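You operate a simulated robot arm through the tools that you are given. There is no shell and no other tool.

You run a simulated robot arm. Do the job below in one go: nothing can be reset, and whatever is moved stays where it is left.

## Task
Wrap the tokens in the roller, then stand them on the green mat.
Fine: roller arm in to wind, out at the end; wind till the paper closes. Set down upright: stack of tokens. Where these are worked on the way, their far stop is far enough and under half their travel is too little: roller arm.

Only the result counts: the job must be done as asked and must still hold three seconds after the hand-in. Knocking over, shifting, dropping, spilling or breaking anything else fails it.

## Robot
A 6-joint arm with a two-finger parallel gripper on a trunk, on a base that drives. Base frame: it is fixed to the floor where the robot stands at the start and does not move with it; the origin is under the middle of the robot, x ahead of it, y to its left, z up. Readings come in m, degrees, newtons and seconds.
With the tool pointing down near the work surface it reaches from about 0.58 to 0.94 m from the robot's upright axis, wherever it stands. Its first joint turns from -149.0 to 149.0 degrees. Places, roughly: crank [1.8, -0.6, 0.8]; green mat of the beige table [1.9, -0.2, 0.8]; green turning cup [1.9, -0.4, 0.8]; roller arm [2, -0.4, 0.9]; stack of tokens [2, -0.5, 0.75]. Payload 3.43 kg.
Tool frame: the origin (TCP) lies between the finger pads and is the grasp point; the fingertips stand 0.034 m ahead of it; z points along the fingers, y is the line along which they close. The gripper opens to 0.128 m. The fingers are 0.024 m wide and 0.012 m thick; the gripper's body (0.048 by 0.13 m) begins 0.096 m behind the TCP.
Orientation is that of the tool frame in the base frame, as a unit quaternion [w, x, y, z]. With the fingers straight down and closing along the base's y, the tool's x points along the base's -x, its y along +y and its z along -z.

## Interface
- The arm moves only by the tool jog_arm. Its argument "increments" is one flat list of numbers, 7 for each row, row after row: the finger opening in mm, from 0 to 128, then the shift along the base's x, y, z in mm, then the turn, a rotation vector about the base's x, y, z in degrees. In form: [gripper, dx, dy, dz, wx, wy, wz, gripper, dx, dy, dz, wx, wy, wz, ...]. A call has 1 to 20 rows; each row shifts and turns the commanded pose from where the row before left it. Rows are played at 5 a second. More than 0.05 m and 8.6 degrees between two rows, or a gripper value outside its range, and nothing of the call is played. A pose out of reach is approached as far as the arm can. The call stops where the force on the tool passes 40 N (or 10 N more than at its start, if that is more) or the arm is blocked; 0.2 s more then pass. Each finger travels about 0.108 m/s and halts on what it meets, pressing with about 34 N; the grip force reading is that of the motor and also rises with nothing between the fingers. The clock runs only during rows and for 0.2 s after the last one: add rows that do not move to give the fingers time. It gives the time, the measured TCP pose, the force on the tool (base axes), the opening and the grip force at its end, in the units of the frame above (readings bear some noise), with the torque about the TCP (base axes, N m) and any sound that the robot's microphone picked up, and new pictures: "views" is both (left out), scene, wrist or none.
- Cameras (640 x 400 px; columns grow to the right, rows downward): "scene" is now at [0.0397, 0.1537, 1.566]; the picture's right is [-0.16, -0.99, 0.00], its down [-0.62, 0.10, -0.77] and it looks along [0.76, -0.13, -0.63] (base axes); focal length 285 px, centre (320, 200). "wrist" rides on the gripper at [0.076, -0.011, -0.16] in the tool frame; the picture's right is [0.15, 0.99, 0.00], its down [-0.88, 0.13, -0.46] and it looks along [-0.45, 0.07, 0.89] (tool axes); focal length 234 px, centre (320, 200).
- raise_lower(by): slides the trunk up (or, below 0, down) by that many m; the arm and the scene camera ride with it, the base frame stays. It gives what a move gives, with no picture.
- steer(legs): drives the robot by 1 to 6 legs, each [ahead, turn to the left] in m and degrees, along the robot's own axes; the way and the turn of a leg run together, so that a leg with both is an arc; at most 1.5 m and 180 degrees a leg. The arm and the cameras ride along, it lands a little off, and it stops where it bumps. It gives what a move gives, and a new picture of the scene camera.
- aim_head(pan, tilt): turns the head with the scene camera to pan (to the left, within 155 degrees either way) and tilt (down, from -29 to 69), counted from straight ahead of the robot. It gives what a move gives, and a new picture of the scene camera.
- probe_pixels(camera, pixels): for up to 12 pixels [column, row] of the newest picture of that camera ("zoom" is the newest enlarged one), the place [x, y, z] in the base frame of the surface seen there, good to about 0.003 m. It takes no simulated time.
- close_up(camera, box): a new picture of the part [left, top, right, bottom] of that camera's present view, enlarged. It takes no simulated time.
- finish_job(): hands the job in; it is judged then, once.

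Open the gripper and draw the arm clear of the work before you hand the job in, unless the task says otherwise.

The tools are called after "Emit:" as a command line: name --argument value ..., lists and objects as JSON in quotes. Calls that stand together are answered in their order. jog_arm: Moves the arm, as the interface text tells. Its arguments: {"type":"object","properties":{"increments":{"type":"array"},"views":{"type":"string","enum":["both","scene","wrist","none"]}},"required":["increments"]} The other tools are called the same way: raise_lower (by) slides the trunk up or down; steer (legs) drives the base; aim_head (pan, tilt) turns the head that bears the scene camera; probe_pixels (camera, pixels) gives the place of the surface under pixels of a picture; close_up (camera, box) takes an enlarged picture of a part of a camera's view; finish_job () hands the job in.

At the start:

```text
t: 0.0
eef_pos: [0.6861, -0.0522, 1.0439]
ee_rot: [0.009, -0.004, 1.0, 0.0]
wrist_force: [53.8, -2.7, -95.4]
moment: [0.78, 1.3, 0.35]
opening: 0.1282
grip_force: 0.1
trunk travel left (down, up): [-0.575, 0.135]
robot x, y, heading: [-0.0025, 0.0006, 0.2]
head pan, tilt: [-9.5, 39.3]
```

scene: 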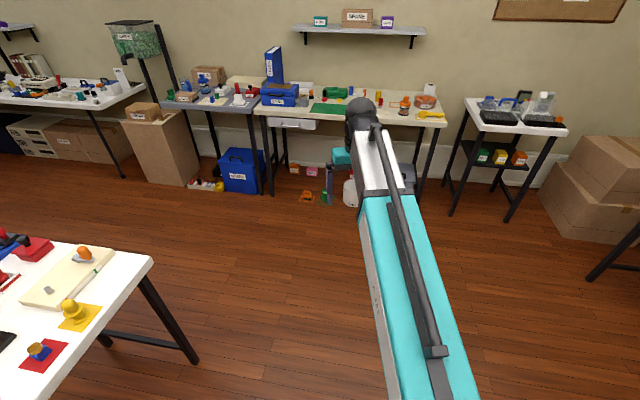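
wrist: 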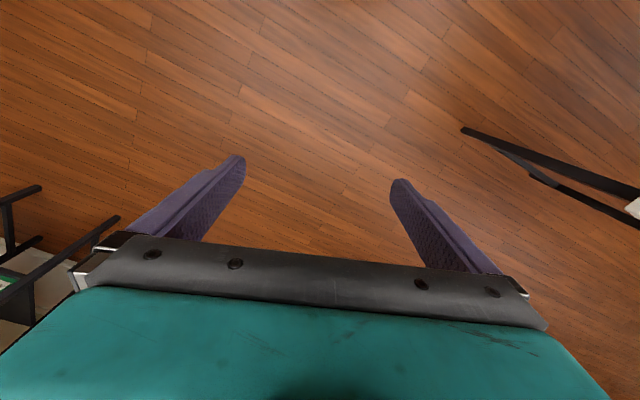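

The scene picture shows the beige table at about columns 250-450, rows 80-125, with the green mat near (330,108). I take a close-up of it.

Emit:
close_up --camera "scene" --box '[240, 60, 460, 200]'

```text
2.86 times, centred on (350, 130) of scene
```

zoom: 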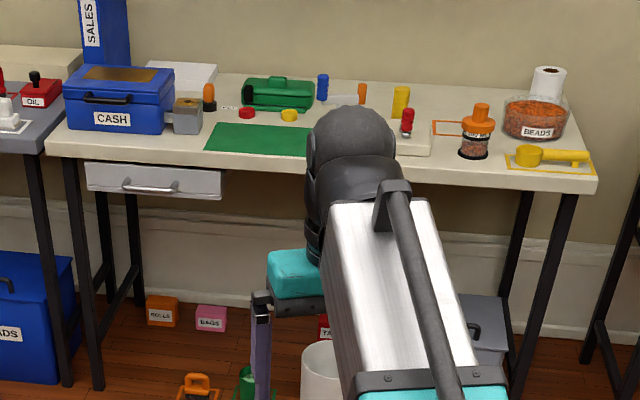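

The arm hides the middle of the table. I probe the table edge and mat in the zoomed picture to plan the drive.

Emit:
probe_pixels --camera "zoom" --pixels '[[50, 150], [590, 190], [230, 140], [290, 115], [280, 95], [322, 85], [362, 92], [408, 120], [400, 100], [478, 130], [550, 155], [215, 130]]'

Emit:
aim_head --pan -20 --tilt 30

```text
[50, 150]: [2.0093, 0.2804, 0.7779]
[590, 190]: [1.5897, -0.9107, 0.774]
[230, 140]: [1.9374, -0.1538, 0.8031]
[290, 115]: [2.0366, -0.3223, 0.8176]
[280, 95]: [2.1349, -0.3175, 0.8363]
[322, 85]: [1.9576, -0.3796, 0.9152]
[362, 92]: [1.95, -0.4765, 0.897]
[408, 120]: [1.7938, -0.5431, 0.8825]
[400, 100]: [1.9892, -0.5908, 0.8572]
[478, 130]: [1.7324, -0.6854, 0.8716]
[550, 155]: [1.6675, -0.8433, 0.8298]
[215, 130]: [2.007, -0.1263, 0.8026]
```

```text
t: 0.7
eef_pos: [0.6875, -0.0532, 1.0436]
ee_rot: [0.011, -0.004, 1.0, -0.001]
wrist_force: [19.6, 2.0, -35.6]
moment: [-0.22, 0.53, -0.13]
opening: 0.128
grip_force: 0.0
trunk travel left (down, up): [-0.575, 0.135]
robot x, y, heading: [0.0009, -0.0021, 0.2]
head pan, tilt: [-20.0, 30.0]
```

scene: 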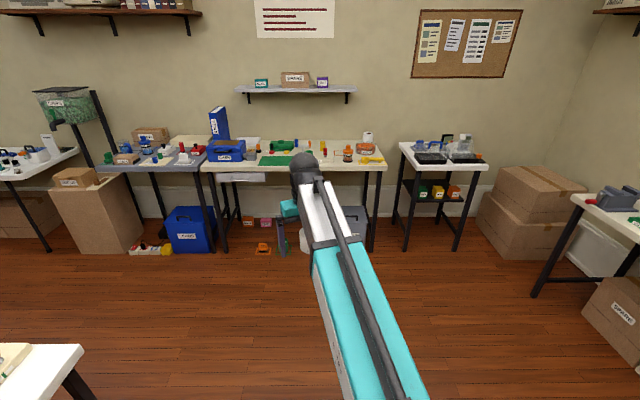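

The table's front edge runs along (-0.33,-0.94), so its inward normal is at about -19.4° heading. I raise the trunk for clearance, then drive to about (0.9,-0.13) and look again.

Emit:
raise_lower --by 0.1

Emit:
steer --legs '[[0, -8.3], [0.85, 0], [0, -11.3]]'

Emit:
aim_head --pan 0 --tilt 40

```text
t: 2.0
eef_pos: [0.6871, -0.053, 1.1444]
ee_rot: [0.011, -0.004, 1.0, -0.001]
wrist_force: [20.2, -2.4, -35.2]
moment: [0.39, 0.5, 0.21]
opening: 0.1278
grip_force: 0.0
trunk travel left (down, up): [-0.675, 0.035]
robot x, y, heading: [-0.0042, -0.002, 0.2]
head pan, tilt: [-20.0, 30.0]
```

```text
t: 8.9
eef_pos: [1.4694, -0.4172, 1.1462]
ee_rot: [0.011, 0.171, 0.985, -0.003]
wrist_force: [12.8, -24.4, -35.9]
moment: [3.35, -0.74, 1.76]
opening: 0.128
grip_force: 0.0
trunk travel left (down, up): [-0.675, 0.035]
robot x, y, heading: [0.8409, -0.1308, -19.8]
head pan, tilt: [-20.0, 30.0]
```

scene: 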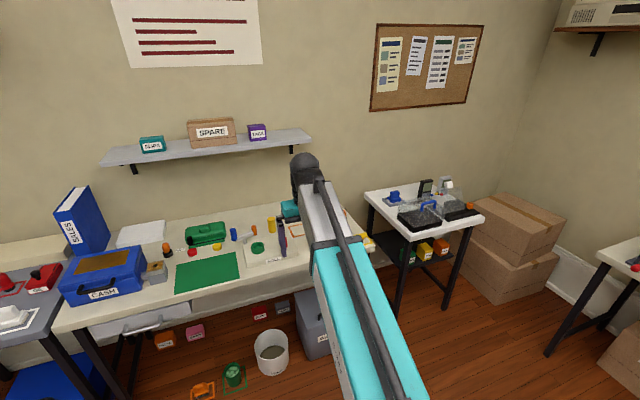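

```text
t: 9.7
eef_pos: [1.4709, -0.4179, 1.1454]
ee_rot: [0.011, 0.172, 0.985, -0.003]
wrist_force: [15.0, 4.5, -22.1]
moment: [-1.41, 0.93, -0.84]
opening: 0.128
grip_force: 0.1
trunk travel left (down, up): [-0.675, 0.035]
robot x, y, heading: [0.8439, -0.138, -19.9]
head pan, tilt: [0.0, 40.0]
```

scene: 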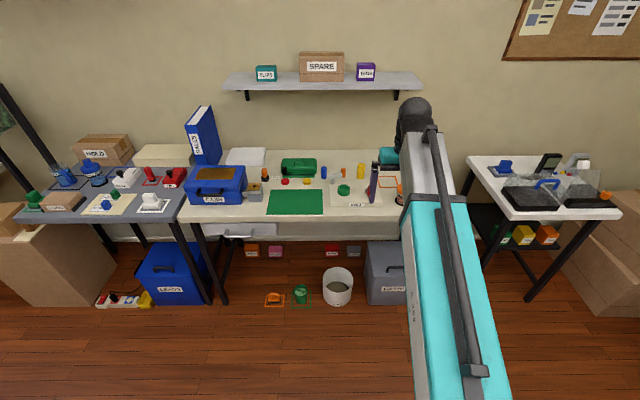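

Emit:
close_up --camera "scene" --box '[240, 140, 420, 255]'

```text
3.48 times, centred on (330, 198) of scene
```

zoom: 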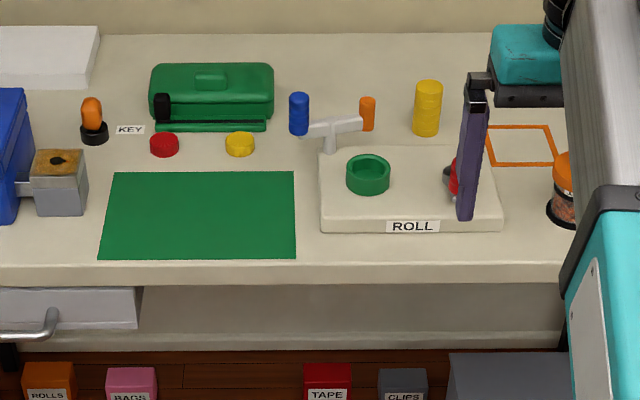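

The ROLL fixture is clear: green cup at (368,175), roller arm with blue knob (299,113), orange end (367,113), red crank behind the finger (455,178), yellow token stack (427,108). I probe these.

Emit:
probe_pixels --camera "zoom" --pixels '[[299, 97], [299, 125], [367, 100], [350, 123], [330, 148], [368, 160], [368, 180], [427, 83], [427, 120], [453, 180], [322, 220], [200, 215]]'

Emit:
probe_pixels --camera "zoom" --pixels '[[100, 257], [293, 257], [293, 173], [116, 173], [320, 160], [500, 215], [427, 133], [367, 128], [328, 125], [240, 133], [447, 170], [210, 70]]'

```text
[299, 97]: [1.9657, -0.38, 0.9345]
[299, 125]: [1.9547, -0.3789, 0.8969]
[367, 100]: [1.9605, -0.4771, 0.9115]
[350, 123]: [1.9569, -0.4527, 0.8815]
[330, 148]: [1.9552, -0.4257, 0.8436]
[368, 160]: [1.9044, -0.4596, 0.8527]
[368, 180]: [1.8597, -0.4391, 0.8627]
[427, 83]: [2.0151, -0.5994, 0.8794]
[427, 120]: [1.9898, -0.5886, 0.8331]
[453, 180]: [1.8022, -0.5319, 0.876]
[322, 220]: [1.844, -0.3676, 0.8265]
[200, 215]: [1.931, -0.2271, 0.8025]
```

```text
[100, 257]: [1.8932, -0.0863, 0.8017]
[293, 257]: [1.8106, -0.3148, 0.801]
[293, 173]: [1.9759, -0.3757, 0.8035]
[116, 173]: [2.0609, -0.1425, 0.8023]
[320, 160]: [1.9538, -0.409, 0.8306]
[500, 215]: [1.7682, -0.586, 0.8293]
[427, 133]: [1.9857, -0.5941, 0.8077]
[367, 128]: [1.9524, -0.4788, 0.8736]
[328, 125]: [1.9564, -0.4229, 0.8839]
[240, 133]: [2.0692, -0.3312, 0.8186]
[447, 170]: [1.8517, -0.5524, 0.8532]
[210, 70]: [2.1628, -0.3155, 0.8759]
```

Driving straight on 0.4 m would put everything within reach, but there are a bucket (338,288), a green thing (300,293) and an orange thing (275,299) on the floor. I probe them and the grey box for base clearance.

Emit:
probe_pixels --camera "scene" --pixels '[[338, 303], [324, 290], [352, 290], [300, 302], [275, 305], [262, 299], [385, 303], [366, 280], [250, 257], [276, 255], [330, 255], [405, 302]]'

Emit:
close_up --camera "scene" --box '[220, 230, 440, 370]'

Emit:
aim_head --pan 0 --tilt 69

```text
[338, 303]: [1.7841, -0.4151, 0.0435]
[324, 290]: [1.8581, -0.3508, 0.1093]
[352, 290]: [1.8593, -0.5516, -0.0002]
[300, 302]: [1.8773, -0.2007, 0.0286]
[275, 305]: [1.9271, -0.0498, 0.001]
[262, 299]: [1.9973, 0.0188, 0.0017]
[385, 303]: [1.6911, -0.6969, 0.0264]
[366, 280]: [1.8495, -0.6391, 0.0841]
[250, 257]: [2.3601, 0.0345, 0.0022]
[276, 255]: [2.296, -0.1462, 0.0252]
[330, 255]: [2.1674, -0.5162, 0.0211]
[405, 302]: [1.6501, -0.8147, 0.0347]
```

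```text
2.86 times, centred on (330, 300) of scene
```

zoom: 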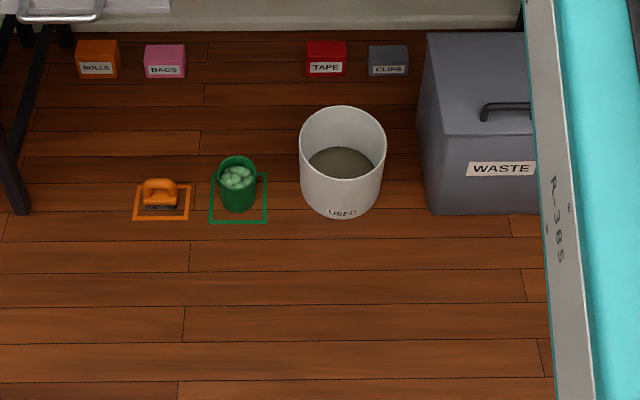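

```text
t: 10.6
eef_pos: [1.47, -0.4179, 1.1443]
ee_rot: [0.01, 0.172, 0.985, -0.004]
wrist_force: [13.7, -6.4, -26.5]
moment: [0.51, 0.18, 0.16]
opening: 0.1283
grip_force: 0.0
trunk travel left (down, up): [-0.675, 0.035]
robot x, y, heading: [0.8425, -0.1298, -19.9]
head pan, tilt: [0.0, 68.8]
```

scene: 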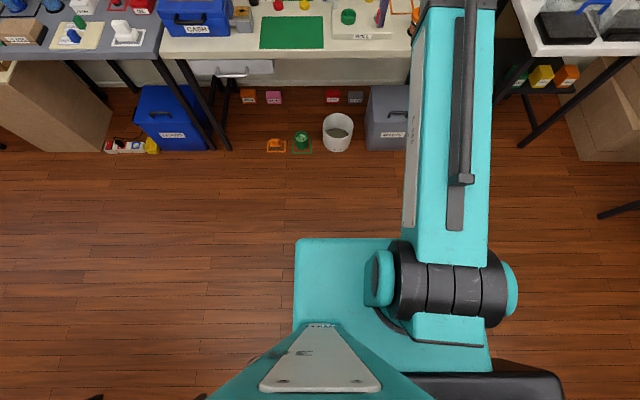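

The floor items' nearest faces lie at about n=1.69 along the table normal (grey box at (1.65,-0.81)→n≈1.83). I probe the visible robot parts at the bottom to learn how far the base extends.

Emit:
probe_pixels --camera "scene" --pixels '[[480, 385], [540, 370], [320, 330], [345, 245], [380, 280], [330, 360], [338, 150], [300, 150], [276, 150], [520, 362], [555, 390], [92, 397]]'

```text
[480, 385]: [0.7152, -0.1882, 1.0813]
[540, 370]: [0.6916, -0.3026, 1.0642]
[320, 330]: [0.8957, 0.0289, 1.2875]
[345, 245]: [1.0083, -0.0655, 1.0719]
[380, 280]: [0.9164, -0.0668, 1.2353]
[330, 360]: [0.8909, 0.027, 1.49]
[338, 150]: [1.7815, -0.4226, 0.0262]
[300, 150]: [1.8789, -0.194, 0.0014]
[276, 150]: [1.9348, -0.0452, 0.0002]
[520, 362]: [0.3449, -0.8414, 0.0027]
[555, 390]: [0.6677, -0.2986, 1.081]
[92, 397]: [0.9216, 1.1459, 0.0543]
```

The base front must lie under 0.40 m ahead of its axis (hidden by the platform), and the bucket front is about 0.98 m ahead, so 0.40 m forward is safe. I drive it.

Emit:
steer --legs '[[0.4, 0.4]]'

Emit:
aim_head --pan 0 --tilt 50

```text
t: 13.4
eef_pos: [1.8503, -0.547, 1.1429]
ee_rot: [0.01, 0.167, 0.986, -0.004]
wrist_force: [14.0, -6.2, -26.4]
moment: [0.18, 0.34, 0.05]
opening: 0.1278
grip_force: 0.1
trunk travel left (down, up): [-0.675, 0.035]
robot x, y, heading: [1.2209, -0.2681, -19.5]
head pan, tilt: [0.0, 68.8]
```

scene: 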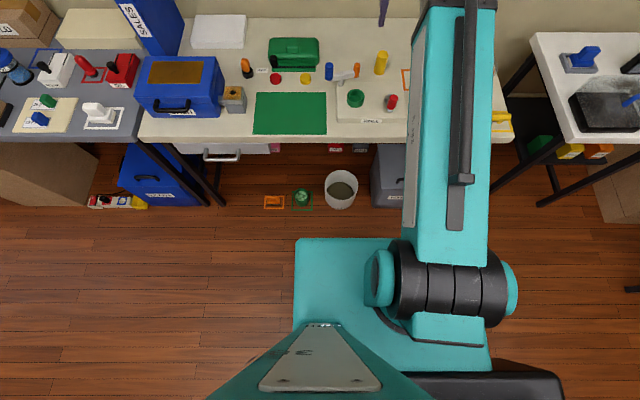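

```text
t: 14.2
eef_pos: [1.851, -0.5456, 1.1438]
ee_rot: [0.01, 0.167, 0.986, -0.004]
wrist_force: [9.4, -3.7, -15.8]
moment: [0.04, 0.32, -0.02]
opening: 0.1281
grip_force: 0.1
trunk travel left (down, up): [-0.675, 0.035]
robot x, y, heading: [1.2162, -0.2692, -19.5]
head pan, tilt: [0.0, 50.0]
```

scene: 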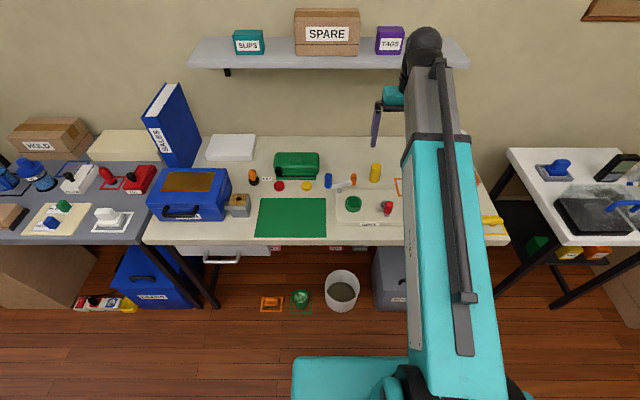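

Emit:
close_up --camera "scene" --box '[300, 145, 412, 235]'

Emit:
jog_arm --increments '[128, 0, 0, 0, 0, 0, 0]' --views "wrist"

```text
4.44 times, centred on (356, 190) of scene
```

zoom: 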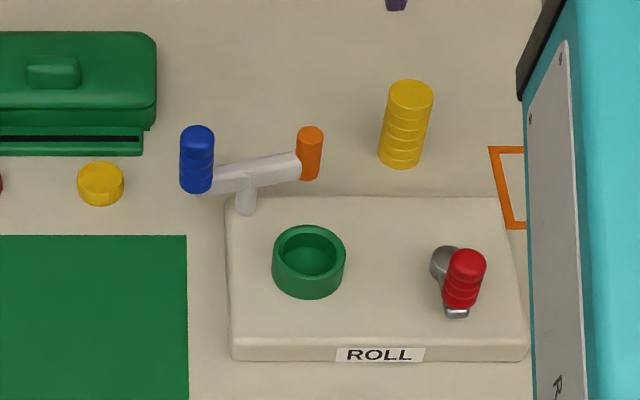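

```text
t: 14.6
eef_pos: [1.852, -0.5455, 1.1455]
ee_rot: [0.012, 0.166, 0.986, -0.003]
wrist_force: [11.1, -4.3, -19.7]
moment: [0.11, 0.28, 0.02]
opening: 0.1281
grip_force: 0.1
trunk travel left (down, up): [-0.675, 0.035]
robot x, y, heading: [1.2207, -0.2669, -19.6]
head pan, tilt: [0.0, 50.0]
```

wrist: 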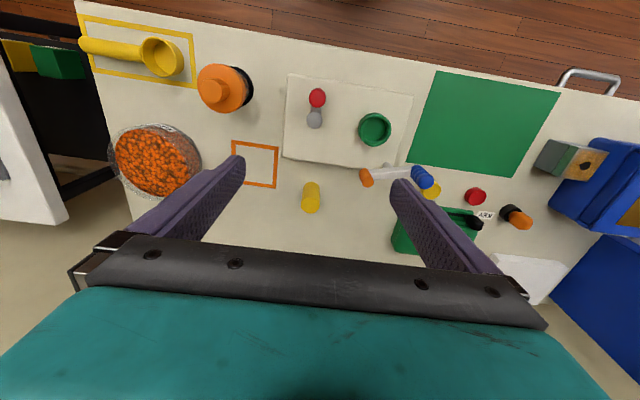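

The wrist view shows the stack at (311,197), cup (374,129), roller arm (365,175)-(423,178) and crank (315,118)/(317,97). I probe precise spots in the enlarged scene picture and then the wrist picture.

Emit:
probe_pixels --camera "zoom" --pixels '[[197, 135], [197, 175], [310, 133], [310, 165], [250, 180], [245, 205], [308, 240], [308, 282], [277, 262], [342, 262], [410, 92], [405, 150]]'

Emit:
probe_pixels --camera "zoom" --pixels '[[467, 258], [462, 290], [442, 262], [458, 312], [310, 262], [230, 340], [525, 340], [232, 200], [495, 200], [390, 300], [403, 168], [270, 172]]'

Emit:
probe_pixels --camera "wrist" --pixels '[[317, 97], [315, 118], [374, 129], [374, 116], [311, 205], [312, 188], [365, 178], [425, 180], [400, 170], [386, 172], [287, 155], [411, 97]]'

Emit:
close_up --camera "wrist" --box '[270, 65, 450, 225]'

```text
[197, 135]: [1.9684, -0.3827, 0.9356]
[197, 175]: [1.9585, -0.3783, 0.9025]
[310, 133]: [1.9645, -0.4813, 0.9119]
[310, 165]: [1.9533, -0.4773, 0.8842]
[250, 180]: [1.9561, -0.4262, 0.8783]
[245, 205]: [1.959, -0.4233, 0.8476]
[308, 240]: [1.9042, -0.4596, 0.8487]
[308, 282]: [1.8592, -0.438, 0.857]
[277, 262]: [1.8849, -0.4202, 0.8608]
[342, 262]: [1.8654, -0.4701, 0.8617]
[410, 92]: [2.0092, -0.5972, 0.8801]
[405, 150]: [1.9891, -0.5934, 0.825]
```

```text
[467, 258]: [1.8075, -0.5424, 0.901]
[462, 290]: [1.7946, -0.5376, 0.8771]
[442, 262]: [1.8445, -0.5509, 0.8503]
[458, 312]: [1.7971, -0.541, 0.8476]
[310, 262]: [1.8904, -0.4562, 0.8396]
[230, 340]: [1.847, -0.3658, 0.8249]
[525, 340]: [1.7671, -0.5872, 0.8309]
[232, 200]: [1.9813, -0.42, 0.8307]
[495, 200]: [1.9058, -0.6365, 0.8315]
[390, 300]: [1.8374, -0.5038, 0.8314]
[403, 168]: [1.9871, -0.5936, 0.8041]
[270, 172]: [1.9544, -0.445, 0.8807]
```

```text
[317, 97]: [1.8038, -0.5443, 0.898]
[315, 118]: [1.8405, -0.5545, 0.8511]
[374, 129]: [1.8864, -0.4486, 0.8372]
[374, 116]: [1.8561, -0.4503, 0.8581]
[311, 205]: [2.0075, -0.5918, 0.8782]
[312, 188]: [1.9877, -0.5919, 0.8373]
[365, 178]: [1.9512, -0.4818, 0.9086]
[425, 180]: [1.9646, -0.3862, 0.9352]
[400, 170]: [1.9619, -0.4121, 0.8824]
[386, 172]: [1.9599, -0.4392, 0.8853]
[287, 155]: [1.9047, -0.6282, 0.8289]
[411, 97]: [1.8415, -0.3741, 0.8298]
```

```text
2.50 times, centred on (360, 145) of wrist
```

zoom: 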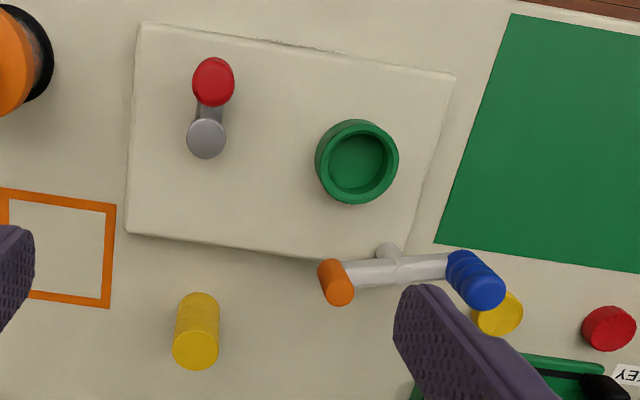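

The stack's front surface is at (1.988,-0.594), top z 0.879, so its centre is near (2.003,-0.599). I level the tool (about 1.3° tilt) and move over it to z≈0.98 with the gripper at 80 mm.

Emit:
jog_arm --increments '[100, 30.2, -10.7, -33, 0.27, 0.6, 0, 80, 30.2, -10.7, -33, 0.28, 0.6, 0, 80, 30.2, -10.7, -33, 0, 0, 0, 80, 30.2, -10.7, -33, 0, 0, 0, 80, 30.2, -10.7, -33, 0, 0, 0, 80, 0, 0, 0, 0, 0, 0, 80, 0, 0, 0, 0, 0, 0]'

```text
t: 16.2
eef_pos: [2.0011, -0.5992, 0.9791]
ee_rot: [-0.001, 0.166, 0.986, 0.0]
wrist_force: [0.3, 0.7, 0.5]
moment: [0.02, -0.02, 0.01]
opening: 0.0801
grip_force: 0.0
trunk travel left (down, up): [-0.675, 0.035]
robot x, y, heading: [1.2197, -0.2689, -19.1]
head pan, tilt: [0.0, 50.0]
```

scene: 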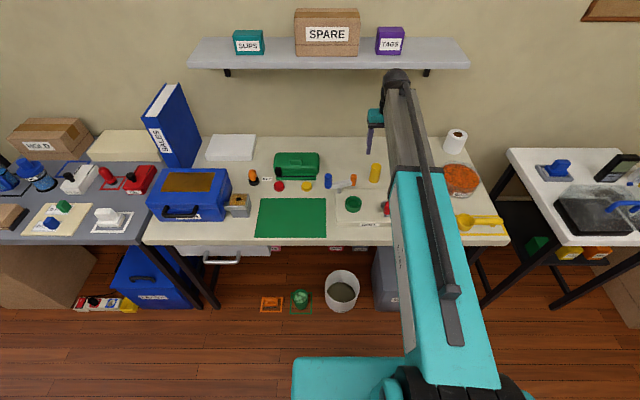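
wrist: 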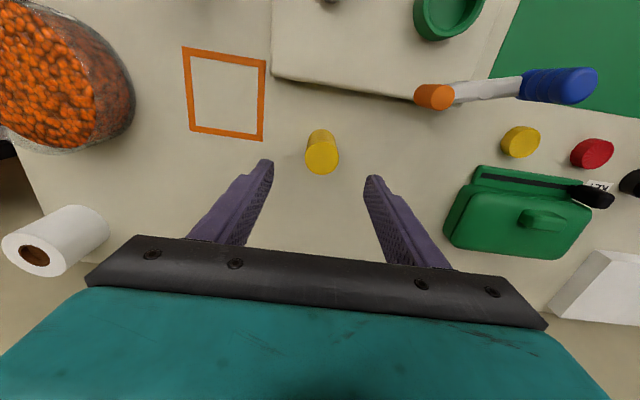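

The stack top is at about (322,152) in the wrist view. I probe its edges to locate its centre and diameter.

Emit:
close_up --camera "wrist" --box '[280, 110, 370, 190]'

Emit:
probe_pixels --camera "wrist" --pixels '[[322, 155], [308, 155], [336, 155], [322, 145], [322, 170], [321, 134], [312, 165], [332, 165]]'

```text
5.00 times, centred on (325, 150) of wrist
```

zoom: 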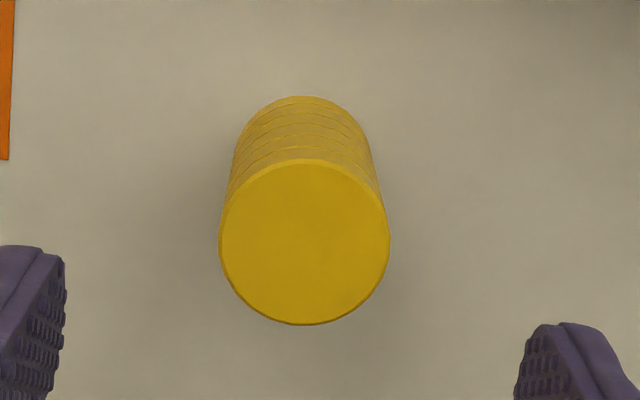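

```text
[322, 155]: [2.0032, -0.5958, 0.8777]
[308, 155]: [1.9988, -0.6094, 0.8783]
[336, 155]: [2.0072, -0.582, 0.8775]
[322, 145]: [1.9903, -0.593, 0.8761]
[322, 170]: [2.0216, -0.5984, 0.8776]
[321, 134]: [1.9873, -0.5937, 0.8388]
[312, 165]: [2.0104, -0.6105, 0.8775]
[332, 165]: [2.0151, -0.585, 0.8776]
```

Stack centre is about (2.007,-0.596), diameter 34 mm, top 0.878. I shift over it, descend to z≈0.870 (tips 0.836, so they stay above the cup rim later), and close.

Emit:
jog_arm --increments '[80, 6, 3, -10, 0, 0, 0, 80, 0, 0, -40, 0, 0, 0, 80, 0, 0, -40, 0, 0, 0, 80, 0, 0, -19, 0, 0, 0, 80, 0, 0, 0, 0, 0, 0]' --views "wrist"

```text
t: 17.4
eef_pos: [2.0074, -0.5963, 0.8703]
ee_rot: [0.0, 0.167, 0.986, 0.0]
wrist_force: [1.2, -0.6, -0.7]
moment: [0.01, -0.01, 0.0]
opening: 0.08
grip_force: 0.0
trunk travel left (down, up): [-0.675, 0.035]
robot x, y, heading: [1.2191, -0.2686, -19.3]
head pan, tilt: [0.0, 50.0]
```

wrist: 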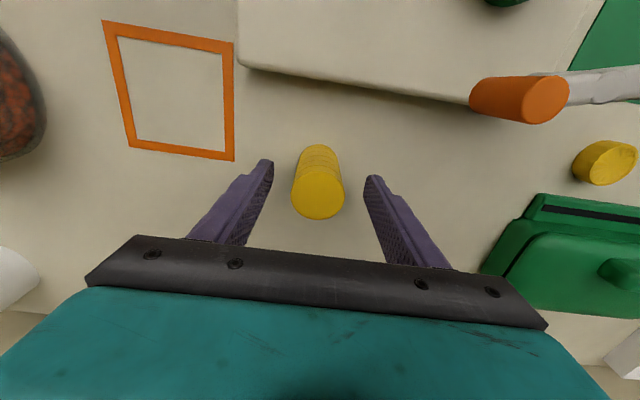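

The stack at (318,190) is centred between the fingers (268 and 372). I close and hold.

Emit:
jog_arm --increments '[50, 0, 0, 0, 0, 0, 0, 30, 0, 0, 0, 0, 0, 0, 20, 0, 0, 0, 0, 0, 0, 20, 0, 0, 0, 0, 0, 0, 20, 0, 0, 10, 0, 0, 0]' --views "wrist"

```text
t: 18.6
eef_pos: [2.006, -0.5966, 0.879]
ee_rot: [-0.001, 0.167, 0.986, -0.001]
wrist_force: [-0.3, -0.7, -0.5]
moment: [0.01, 0.01, -0.01]
opening: 0.0393
grip_force: 33.7
trunk travel left (down, up): [-0.675, 0.035]
robot x, y, heading: [1.221, -0.2673, -19.2]
head pan, tilt: [0.0, 50.0]
```

wrist: 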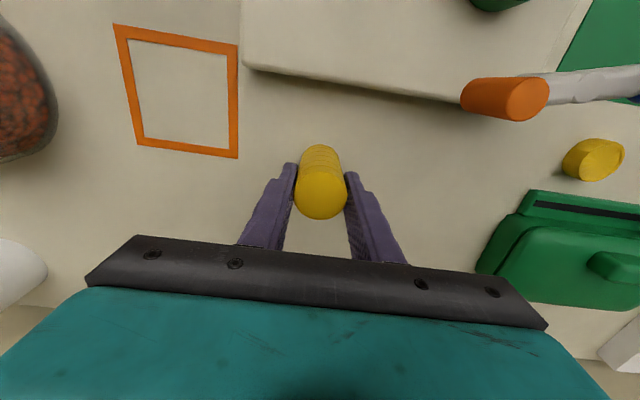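

Opening stopped at 39 mm with 34 N of grip. I lift another 90 mm and check in both views.

Emit:
jog_arm --increments '[20, 0, 0, 30, 0, 0, 0, 20, 0, 0, 30, 0, 0, 0, 20, 0, 0, 30, 0, 0, 0, 20, 0, 0, 0, 0, 0, 0]'

Emit:
close_up --camera "scene" --box '[300, 110, 440, 230]'

```text
t: 19.6
eef_pos: [2.0078, -0.5971, 0.9702]
ee_rot: [-0.001, 0.167, 0.986, 0.001]
wrist_force: [0.0, 0.3, -1.8]
moment: [-0.04, 0.01, -0.01]
opening: 0.0389
grip_force: 34.4
trunk travel left (down, up): [-0.675, 0.035]
robot x, y, heading: [1.2188, -0.269, -19.4]
head pan, tilt: [0.0, 50.0]
```

scene: 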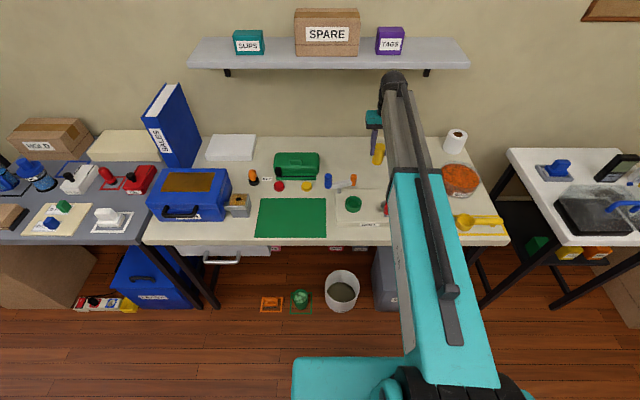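
wrist: 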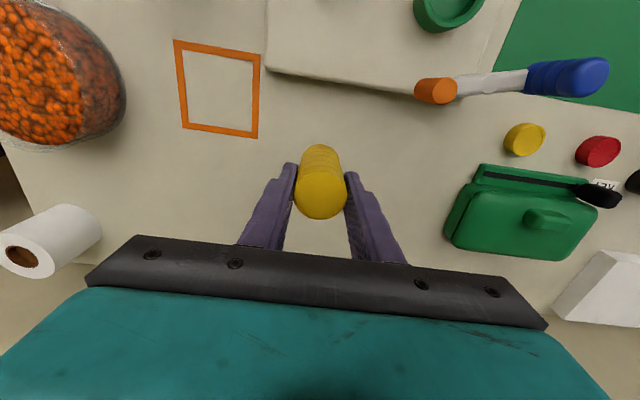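

```text
3.33 times, centred on (370, 170) of scene
```

zoom: 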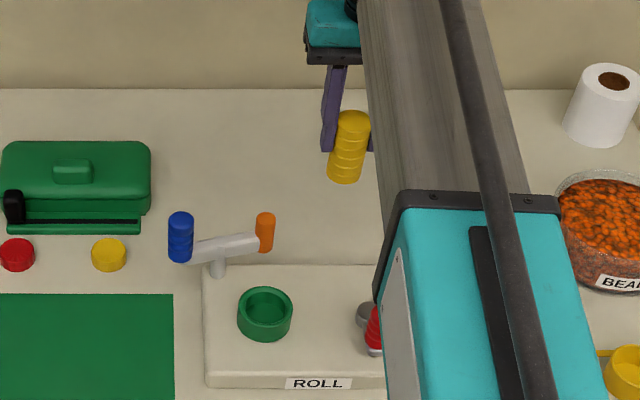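

The stack is held as one piece. I raise to z≈1.04 and go toward the cup, stopping short beyond it so the wrist camera sees the rim.

Emit:
jog_arm --increments '[20, 0, 0, 35, 0, 0, 0, 20, 0, 0, 35, 0, 0, 0, 20, -18, 33, 0, 0, 0, 0, 20, -18, 33, 0, 0, 0, 0, 20, -18, 33, 0, 0, 0, 0, 20, -18, 33, 0, 0, 0, 0, 20, 0, 0, 0, 0, 0, 0]' --views "both"

Emit:
close_up --camera "scene" --box '[300, 145, 412, 235]'

Emit:
close_up --camera "wrist" --box '[240, 20, 400, 180]'

```text
t: 21.2
eef_pos: [1.9345, -0.4639, 1.0403]
ee_rot: [-0.001, 0.167, 0.986, 0.0]
wrist_force: [-0.5, 0.3, -0.4]
moment: [0.01, 0.02, 0.01]
opening: 0.0391
grip_force: 34.3
trunk travel left (down, up): [-0.675, 0.035]
robot x, y, heading: [1.2203, -0.2657, -19.5]
head pan, tilt: [0.0, 50.0]
```

scene: 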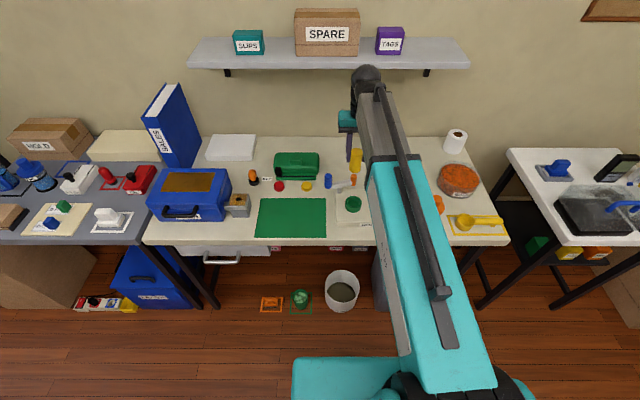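
wrist: 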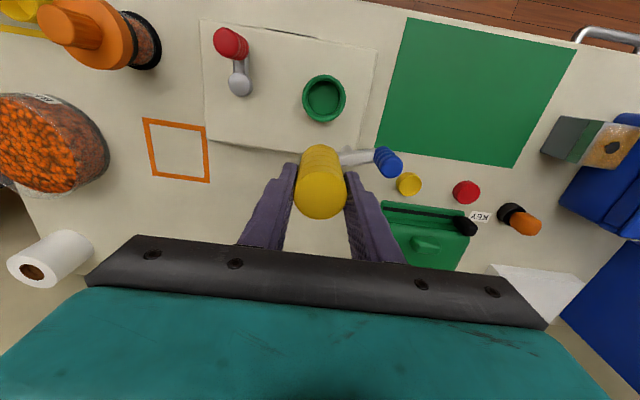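

```text
4.44 times, centred on (356, 190) of scene
```

zoom: 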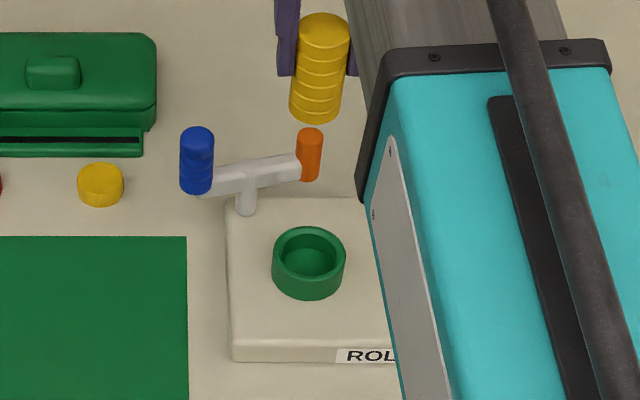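

```text
2.50 times, centred on (320, 100) of wrist
```

zoom: 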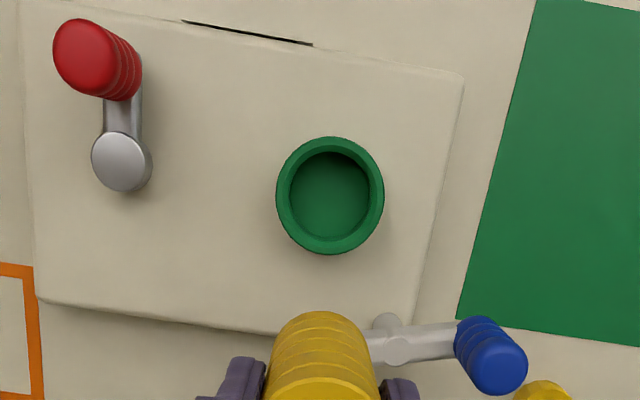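

The rim is clear in the zoomed wrist picture (centre ≈(330,195)). I probe its four sides, its floor, the pivot post, and the crank parts.

Emit:
probe_pixels --camera "zoom" --pixels '[[281, 195], [379, 195], [331, 144], [331, 247], [290, 165], [370, 230], [331, 195], [397, 350], [387, 322], [122, 165], [83, 58], [490, 360]]'

Emit:
probe_pixels --camera "zoom" --pixels '[[285, 195], [376, 195], [331, 148], [331, 243], [295, 160], [366, 233], [120, 90], [122, 120], [495, 375], [245, 45], [115, 175], [130, 175]]'

```text
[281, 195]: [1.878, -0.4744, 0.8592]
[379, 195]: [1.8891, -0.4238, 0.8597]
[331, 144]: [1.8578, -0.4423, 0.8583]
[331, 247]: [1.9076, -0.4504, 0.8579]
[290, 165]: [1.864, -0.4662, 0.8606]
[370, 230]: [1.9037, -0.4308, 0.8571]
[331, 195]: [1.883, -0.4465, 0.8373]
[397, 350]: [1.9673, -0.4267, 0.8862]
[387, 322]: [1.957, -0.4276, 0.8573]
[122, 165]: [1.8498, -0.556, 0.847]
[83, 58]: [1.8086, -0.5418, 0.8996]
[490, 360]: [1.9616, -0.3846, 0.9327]
```

```text
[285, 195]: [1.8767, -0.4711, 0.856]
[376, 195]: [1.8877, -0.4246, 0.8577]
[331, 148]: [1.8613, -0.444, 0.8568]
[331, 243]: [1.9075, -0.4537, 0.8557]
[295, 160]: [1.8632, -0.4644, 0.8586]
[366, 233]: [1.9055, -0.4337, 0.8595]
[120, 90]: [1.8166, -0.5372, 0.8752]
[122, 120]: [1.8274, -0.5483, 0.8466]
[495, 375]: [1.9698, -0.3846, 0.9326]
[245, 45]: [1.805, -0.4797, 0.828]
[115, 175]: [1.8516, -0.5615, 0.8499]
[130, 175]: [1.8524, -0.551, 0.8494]
```

Cup centre is ≈(1.8835,-0.4485), rim 0.859, floor 0.837. Now I check where the stack's top sits relative to the TCP.

Emit:
close_up --camera "wrist" --box '[270, 130, 370, 230]'

Emit:
probe_pixels --camera "wrist" --pixels '[[321, 195], [321, 178], [321, 212], [300, 195], [342, 195], [321, 185], [321, 205]]'

```text
4.00 times, centred on (320, 180) of wrist
```

zoom: 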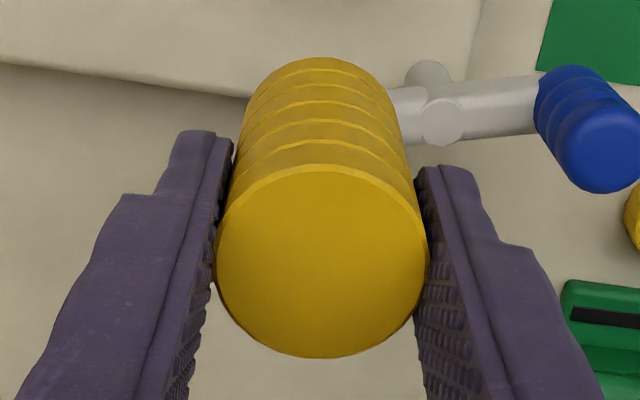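

```text
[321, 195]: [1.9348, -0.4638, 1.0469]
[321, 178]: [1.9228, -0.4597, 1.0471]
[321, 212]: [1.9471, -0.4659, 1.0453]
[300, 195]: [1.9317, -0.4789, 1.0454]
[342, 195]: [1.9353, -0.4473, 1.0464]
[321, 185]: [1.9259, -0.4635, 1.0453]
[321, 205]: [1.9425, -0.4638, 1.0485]
```

Stack axis coincides with the TCP; its bottom is ~70 mm below it. I move over the cup centre and check alignment before lowering.

Emit:
jog_arm --increments '[20, -25, 7.7, 0, 0, 0, 0, 20, -26, 7.7, 0, 0, 0, 0, 20, 0, 0, -40, 0, 0, 0, 20, 0, 0, -40, 0, 0, 0, 20, 0, 0, -16, 0, 0, 0, 20, 0, 0, 0, 0, 0, 0]' --views "both"

Emit:
close_up --camera "scene" --box '[300, 145, 412, 235]'

Emit:
close_up --camera "wrist" --box '[250, 100, 390, 220]'

```text
t: 22.6
eef_pos: [1.8848, -0.4488, 0.944]
ee_rot: [-0.001, 0.167, 0.986, 0.0]
wrist_force: [-0.2, 0.6, -1.9]
moment: [0.02, -0.02, -0.01]
opening: 0.0392
grip_force: 34.1
trunk travel left (down, up): [-0.675, 0.035]
robot x, y, heading: [1.2197, -0.268, -19.5]
head pan, tilt: [0.0, 50.0]
```

scene: 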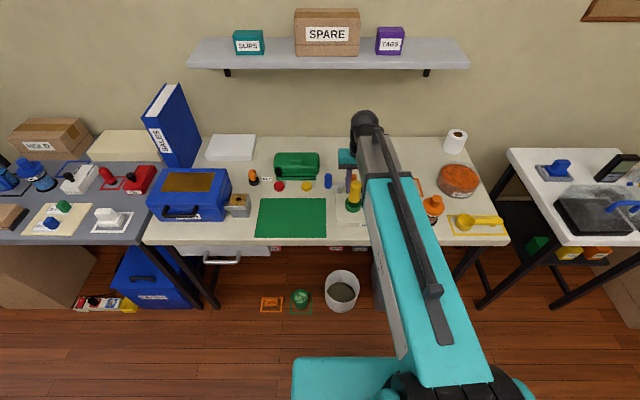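
wrist: 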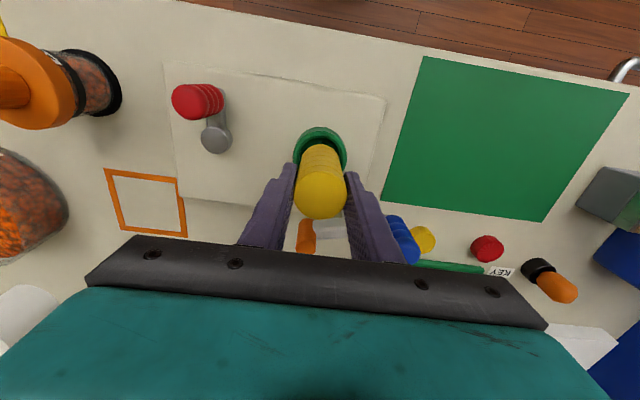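

```text
4.44 times, centred on (356, 190) of scene
```

zoom: 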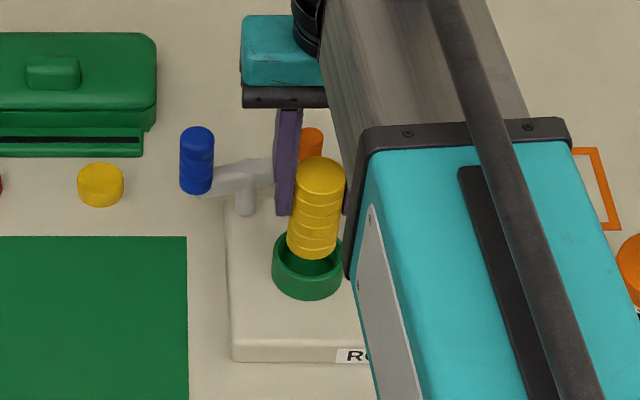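

```text
3.33 times, centred on (320, 160) of wrist
```

zoom: 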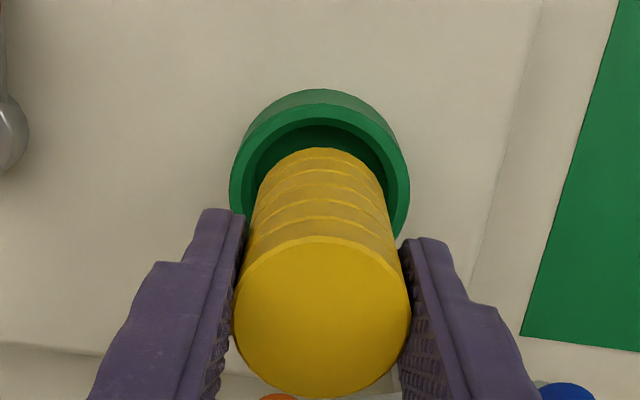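

The stack is centred over the cup (stack base centre ≈320, rim centre ≈319 in the zoom). I lower it in small steps.

Emit:
jog_arm --increments '[20, -1, 0, -10, 0, 0, 0, 20, 0, 0, -8, 0, 0, 0, 20, 0, 0, -7, 0, 0, 0, 20, 0, 0, -6, 0, 0, 0, 20, 0, 0, -4, 0, 0, 0, 20, 0, 0, 0, 0, 0, 0]' --views "both"

Emit:
close_up --camera "scene" --box '[300, 145, 412, 235]'

```text
t: 24.0
eef_pos: [1.8834, -0.4491, 0.9099]
ee_rot: [-0.001, 0.166, 0.986, 0.0]
wrist_force: [-0.4, -0.1, -0.6]
moment: [0.05, -0.04, -0.01]
opening: 0.039
grip_force: 33.9
trunk travel left (down, up): [-0.675, 0.035]
robot x, y, heading: [1.2204, -0.2689, -19.6]
head pan, tilt: [0.0, 50.0]
```

scene: 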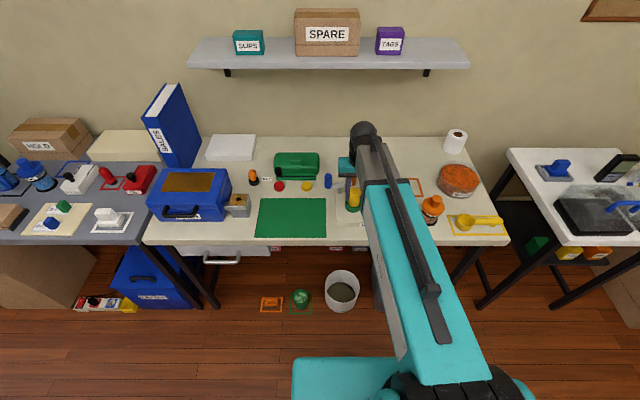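
wrist: 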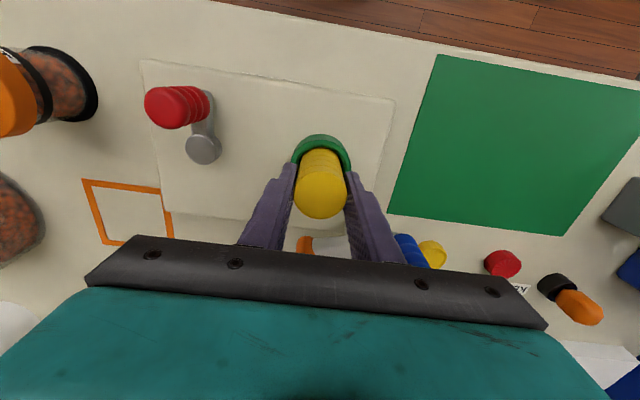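

```text
4.44 times, centred on (356, 190) of scene
```

zoom: 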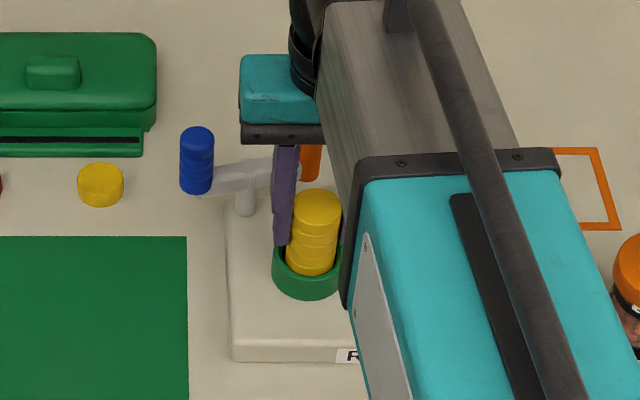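

No contact yet (TCP 0.910, base ≈0.840, floor 0.837). I lower by small steps and watch the force.

Emit:
jog_arm --increments '[20, 0, 0, -1.5, 0, 0, 0, 20, 0, 0, -1, 0, 0, 0, 20, 0, 0, 0, 0, 0, 0]' --views "none"

```text
t: 24.8
eef_pos: [1.8828, -0.4492, 0.9072]
ee_rot: [0.0, 0.167, 0.986, 0.0]
wrist_force: [0.5, -0.3, 10.0]
moment: [0.13, 0.0, 0.01]
opening: 0.039
grip_force: 33.8
trunk travel left (down, up): [-0.675, 0.035]
robot x, y, heading: [1.2218, -0.2681, -19.5]
head pan, tilt: [0.0, 50.0]
```

The force rose to 10 N upward, so the stack stands on the cup floor. I open gently to 62 mm and then lift straight up.

Emit:
jog_arm --increments '[44, 0, 0, 0, 0, 0, 0, 54, 0, 0, 0, 0, 0, 0, 62, 0, 0, 0, 0, 0, 0, 62, 0, 0, 30, 0, 0, 0, 62, 0, 0, 40, 0, 0, 0, 62, 0, 0, 40, 0, 0, 0, 62, 0, 0, 0, 0, 0, 0]' --views "both"

Emit:
close_up --camera "wrist" --box '[140, 20, 500, 250]'

```text
t: 26.4
eef_pos: [1.8834, -0.4492, 1.0167]
ee_rot: [-0.001, 0.167, 0.986, 0.0]
wrist_force: [0.1, 0.4, -0.6]
moment: [0.03, -0.04, 0.05]
opening: 0.0623
grip_force: 0.1
trunk travel left (down, up): [-0.675, 0.035]
robot x, y, heading: [1.2167, -0.2679, -19.5]
head pan, tilt: [0.0, 50.0]
```

scene: 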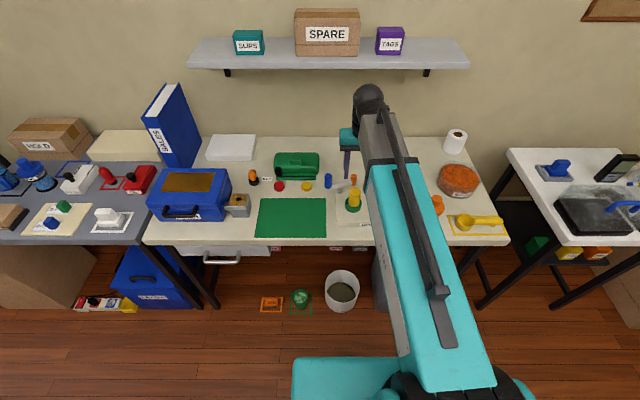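
wrist: 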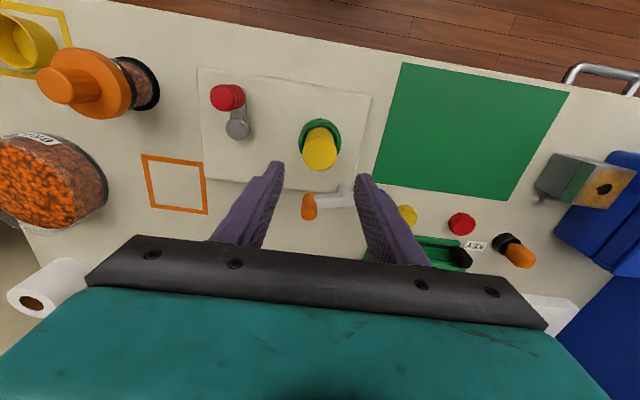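

```text
1.74 times, centred on (320, 135) of wrist
```

zoom: 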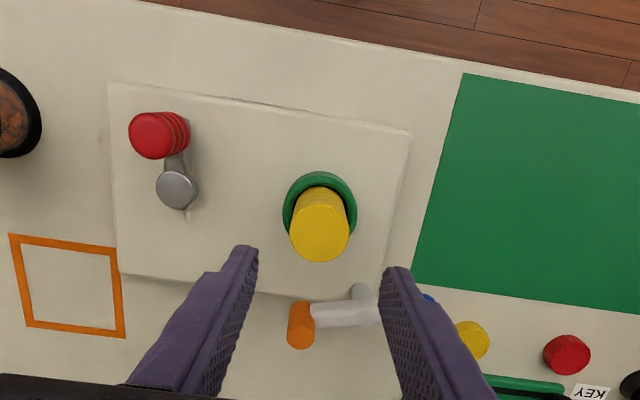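

The stack stands in the cup. Next the roller arm: blue knob centre ≈(1.967,-0.383), top 0.935, pivot ≈(1.963,-0.426). I move above the knob and look.

Emit:
jog_arm --increments '[62, 28, 22, 0, 0, 0, 0, 62, 28, 22, 0, 0, 0, 0, 62, 27.6, 22.2, 0, 0, 0, 0, 62, 0, 0, -20, 0, 0, 0, 62, 0, 0, 0, 0, 0, 0]' --views "wrist"

Emit:
close_up --camera "wrist" --box '[220, 80, 420, 220]'

```text
t: 27.6
eef_pos: [1.9664, -0.3828, 0.9974]
ee_rot: [-0.001, 0.168, 0.986, 0.0]
wrist_force: [-0.1, 0.2, 1.4]
moment: [-0.02, -0.02, -0.01]
opening: 0.062
grip_force: 0.1
trunk travel left (down, up): [-0.675, 0.035]
robot x, y, heading: [1.2192, -0.2692, -19.2]
head pan, tilt: [0.0, 50.0]
```

wrist: 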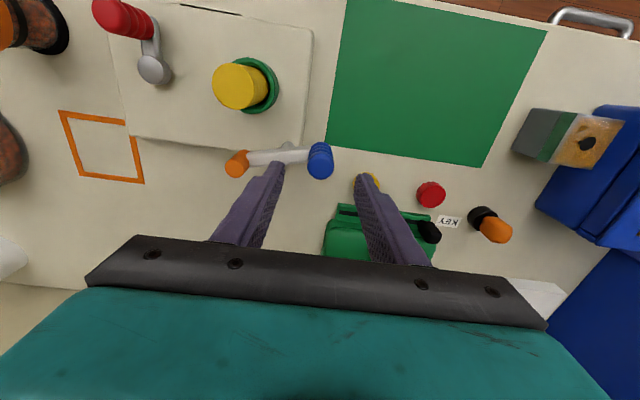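

```text
2.86 times, centred on (320, 150) of wrist
```

zoom: 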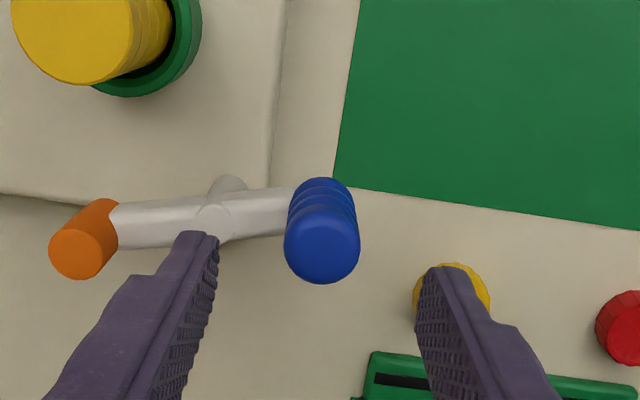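

The knob's top centre is at zoom (322,245), orange top (82,253), pivot disc (212,218). I probe them for exact positions.

Emit:
probe_pixels --camera "zoom" --pixels '[[322, 245], [295, 245], [350, 245], [322, 270], [82, 253], [65, 253], [100, 253], [212, 218], [228, 182], [260, 210], [150, 220], [320, 190]]'

```text
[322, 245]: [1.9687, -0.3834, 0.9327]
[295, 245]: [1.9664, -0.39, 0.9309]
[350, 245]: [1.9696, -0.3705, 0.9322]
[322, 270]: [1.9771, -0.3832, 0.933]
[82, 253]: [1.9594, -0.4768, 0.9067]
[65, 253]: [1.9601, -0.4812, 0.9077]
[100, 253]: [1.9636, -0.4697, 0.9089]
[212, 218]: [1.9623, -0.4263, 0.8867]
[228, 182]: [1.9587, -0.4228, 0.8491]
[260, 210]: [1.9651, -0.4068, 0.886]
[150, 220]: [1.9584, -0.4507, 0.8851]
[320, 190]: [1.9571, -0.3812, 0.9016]
```

I shift 2 mm in x, lower to TCP z 0.930 (tips 0.896, above the bar top 0.887), and close on the knob.

Emit:
jog_arm --increments '[62, 2, 0, -28, 0, 0, 0, 62, 0, 0, -25, 0, 0, 0, 62, 0, 0, -14, 0, 0, 0, 62, 0, 0, 0, 0, 0, 0, 40, 0, 0, 0, 0, 0, 0, 20, 0, 0, 0, 0, 0, 0, 10, 0, 0, 0, 0, 0, 0, 10, 0, 0, 0, 0, 0, 0]' --views "wrist"

```text
t: 29.4
eef_pos: [1.9705, -0.382, 0.9295]
ee_rot: [-0.002, 0.166, 0.986, 0.0]
wrist_force: [1.0, 1.6, -2.0]
moment: [0.09, -0.33, 0.02]
opening: 0.0276
grip_force: 45.1
trunk travel left (down, up): [-0.675, 0.035]
robot x, y, heading: [1.2181, -0.2694, -19.4]
head pan, tilt: [0.0, 50.0]
```

wrist: 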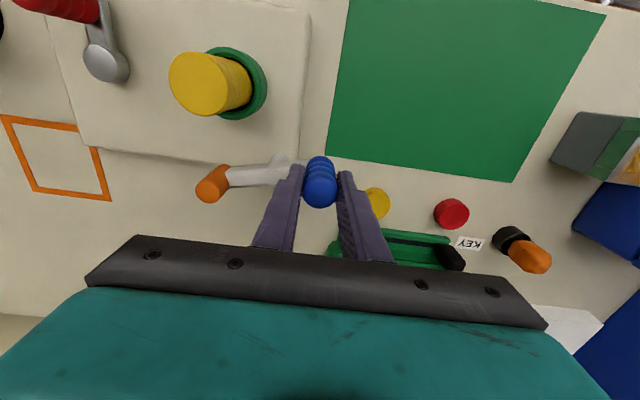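

The knob is gripped (27.6 mm). I swing the arm clockwise (knob toward +x, roller toward the cup) by 4 steps of 8°, turning the tool along.

Emit:
jog_arm --increments '[10, 6.0, -1.3, 0, 0, 0, -8, 10, 5.8, -2.1, 0, 0, 0, -8, 10, 5.4, -2.9, 0, 0, 0, -8, 10, 5.0, -3.6, 0, 0, 0, -8, 10, 0, 0, 0, 0, 0, 0]' --views "both"

Emit:
close_up --camera "scene" --box '[300, 145, 412, 235]'

```text
t: 30.6
eef_pos: [1.9925, -0.3918, 0.9291]
ee_rot: [0.001, 0.432, 0.902, 0.001]
wrist_force: [13.9, 10.0, 12.3]
moment: [0.27, 0.46, 0.16]
opening: 0.0281
grip_force: 44.7
trunk travel left (down, up): [-0.675, 0.035]
robot x, y, heading: [1.2195, -0.2715, -19.2]
head pan, tilt: [0.0, 50.0]
```

scene: 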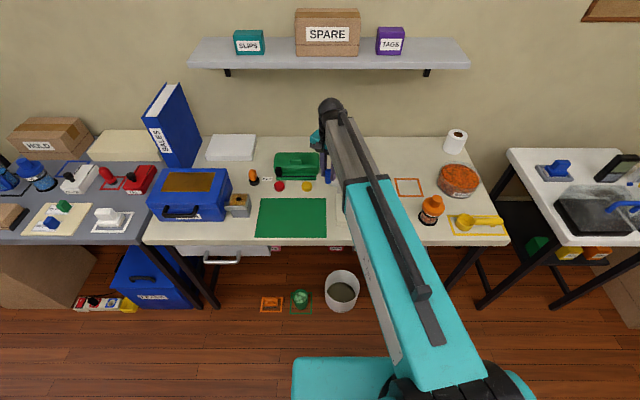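
wrist: 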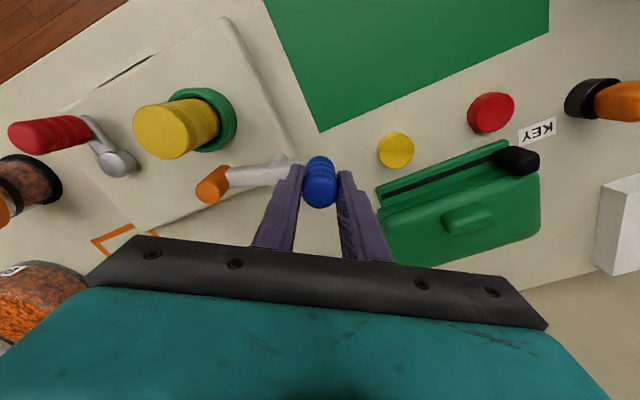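

```text
4.44 times, centred on (356, 190) of scene
```

zoom: 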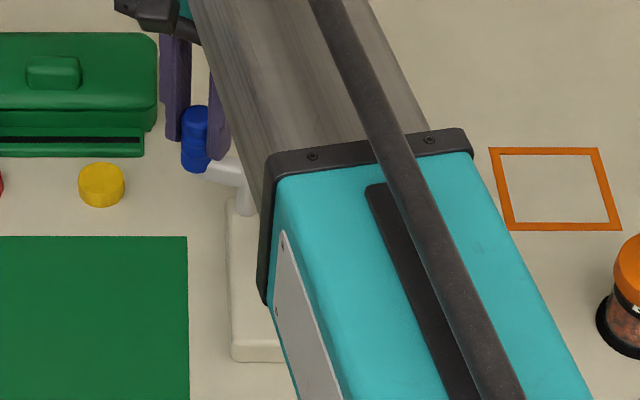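

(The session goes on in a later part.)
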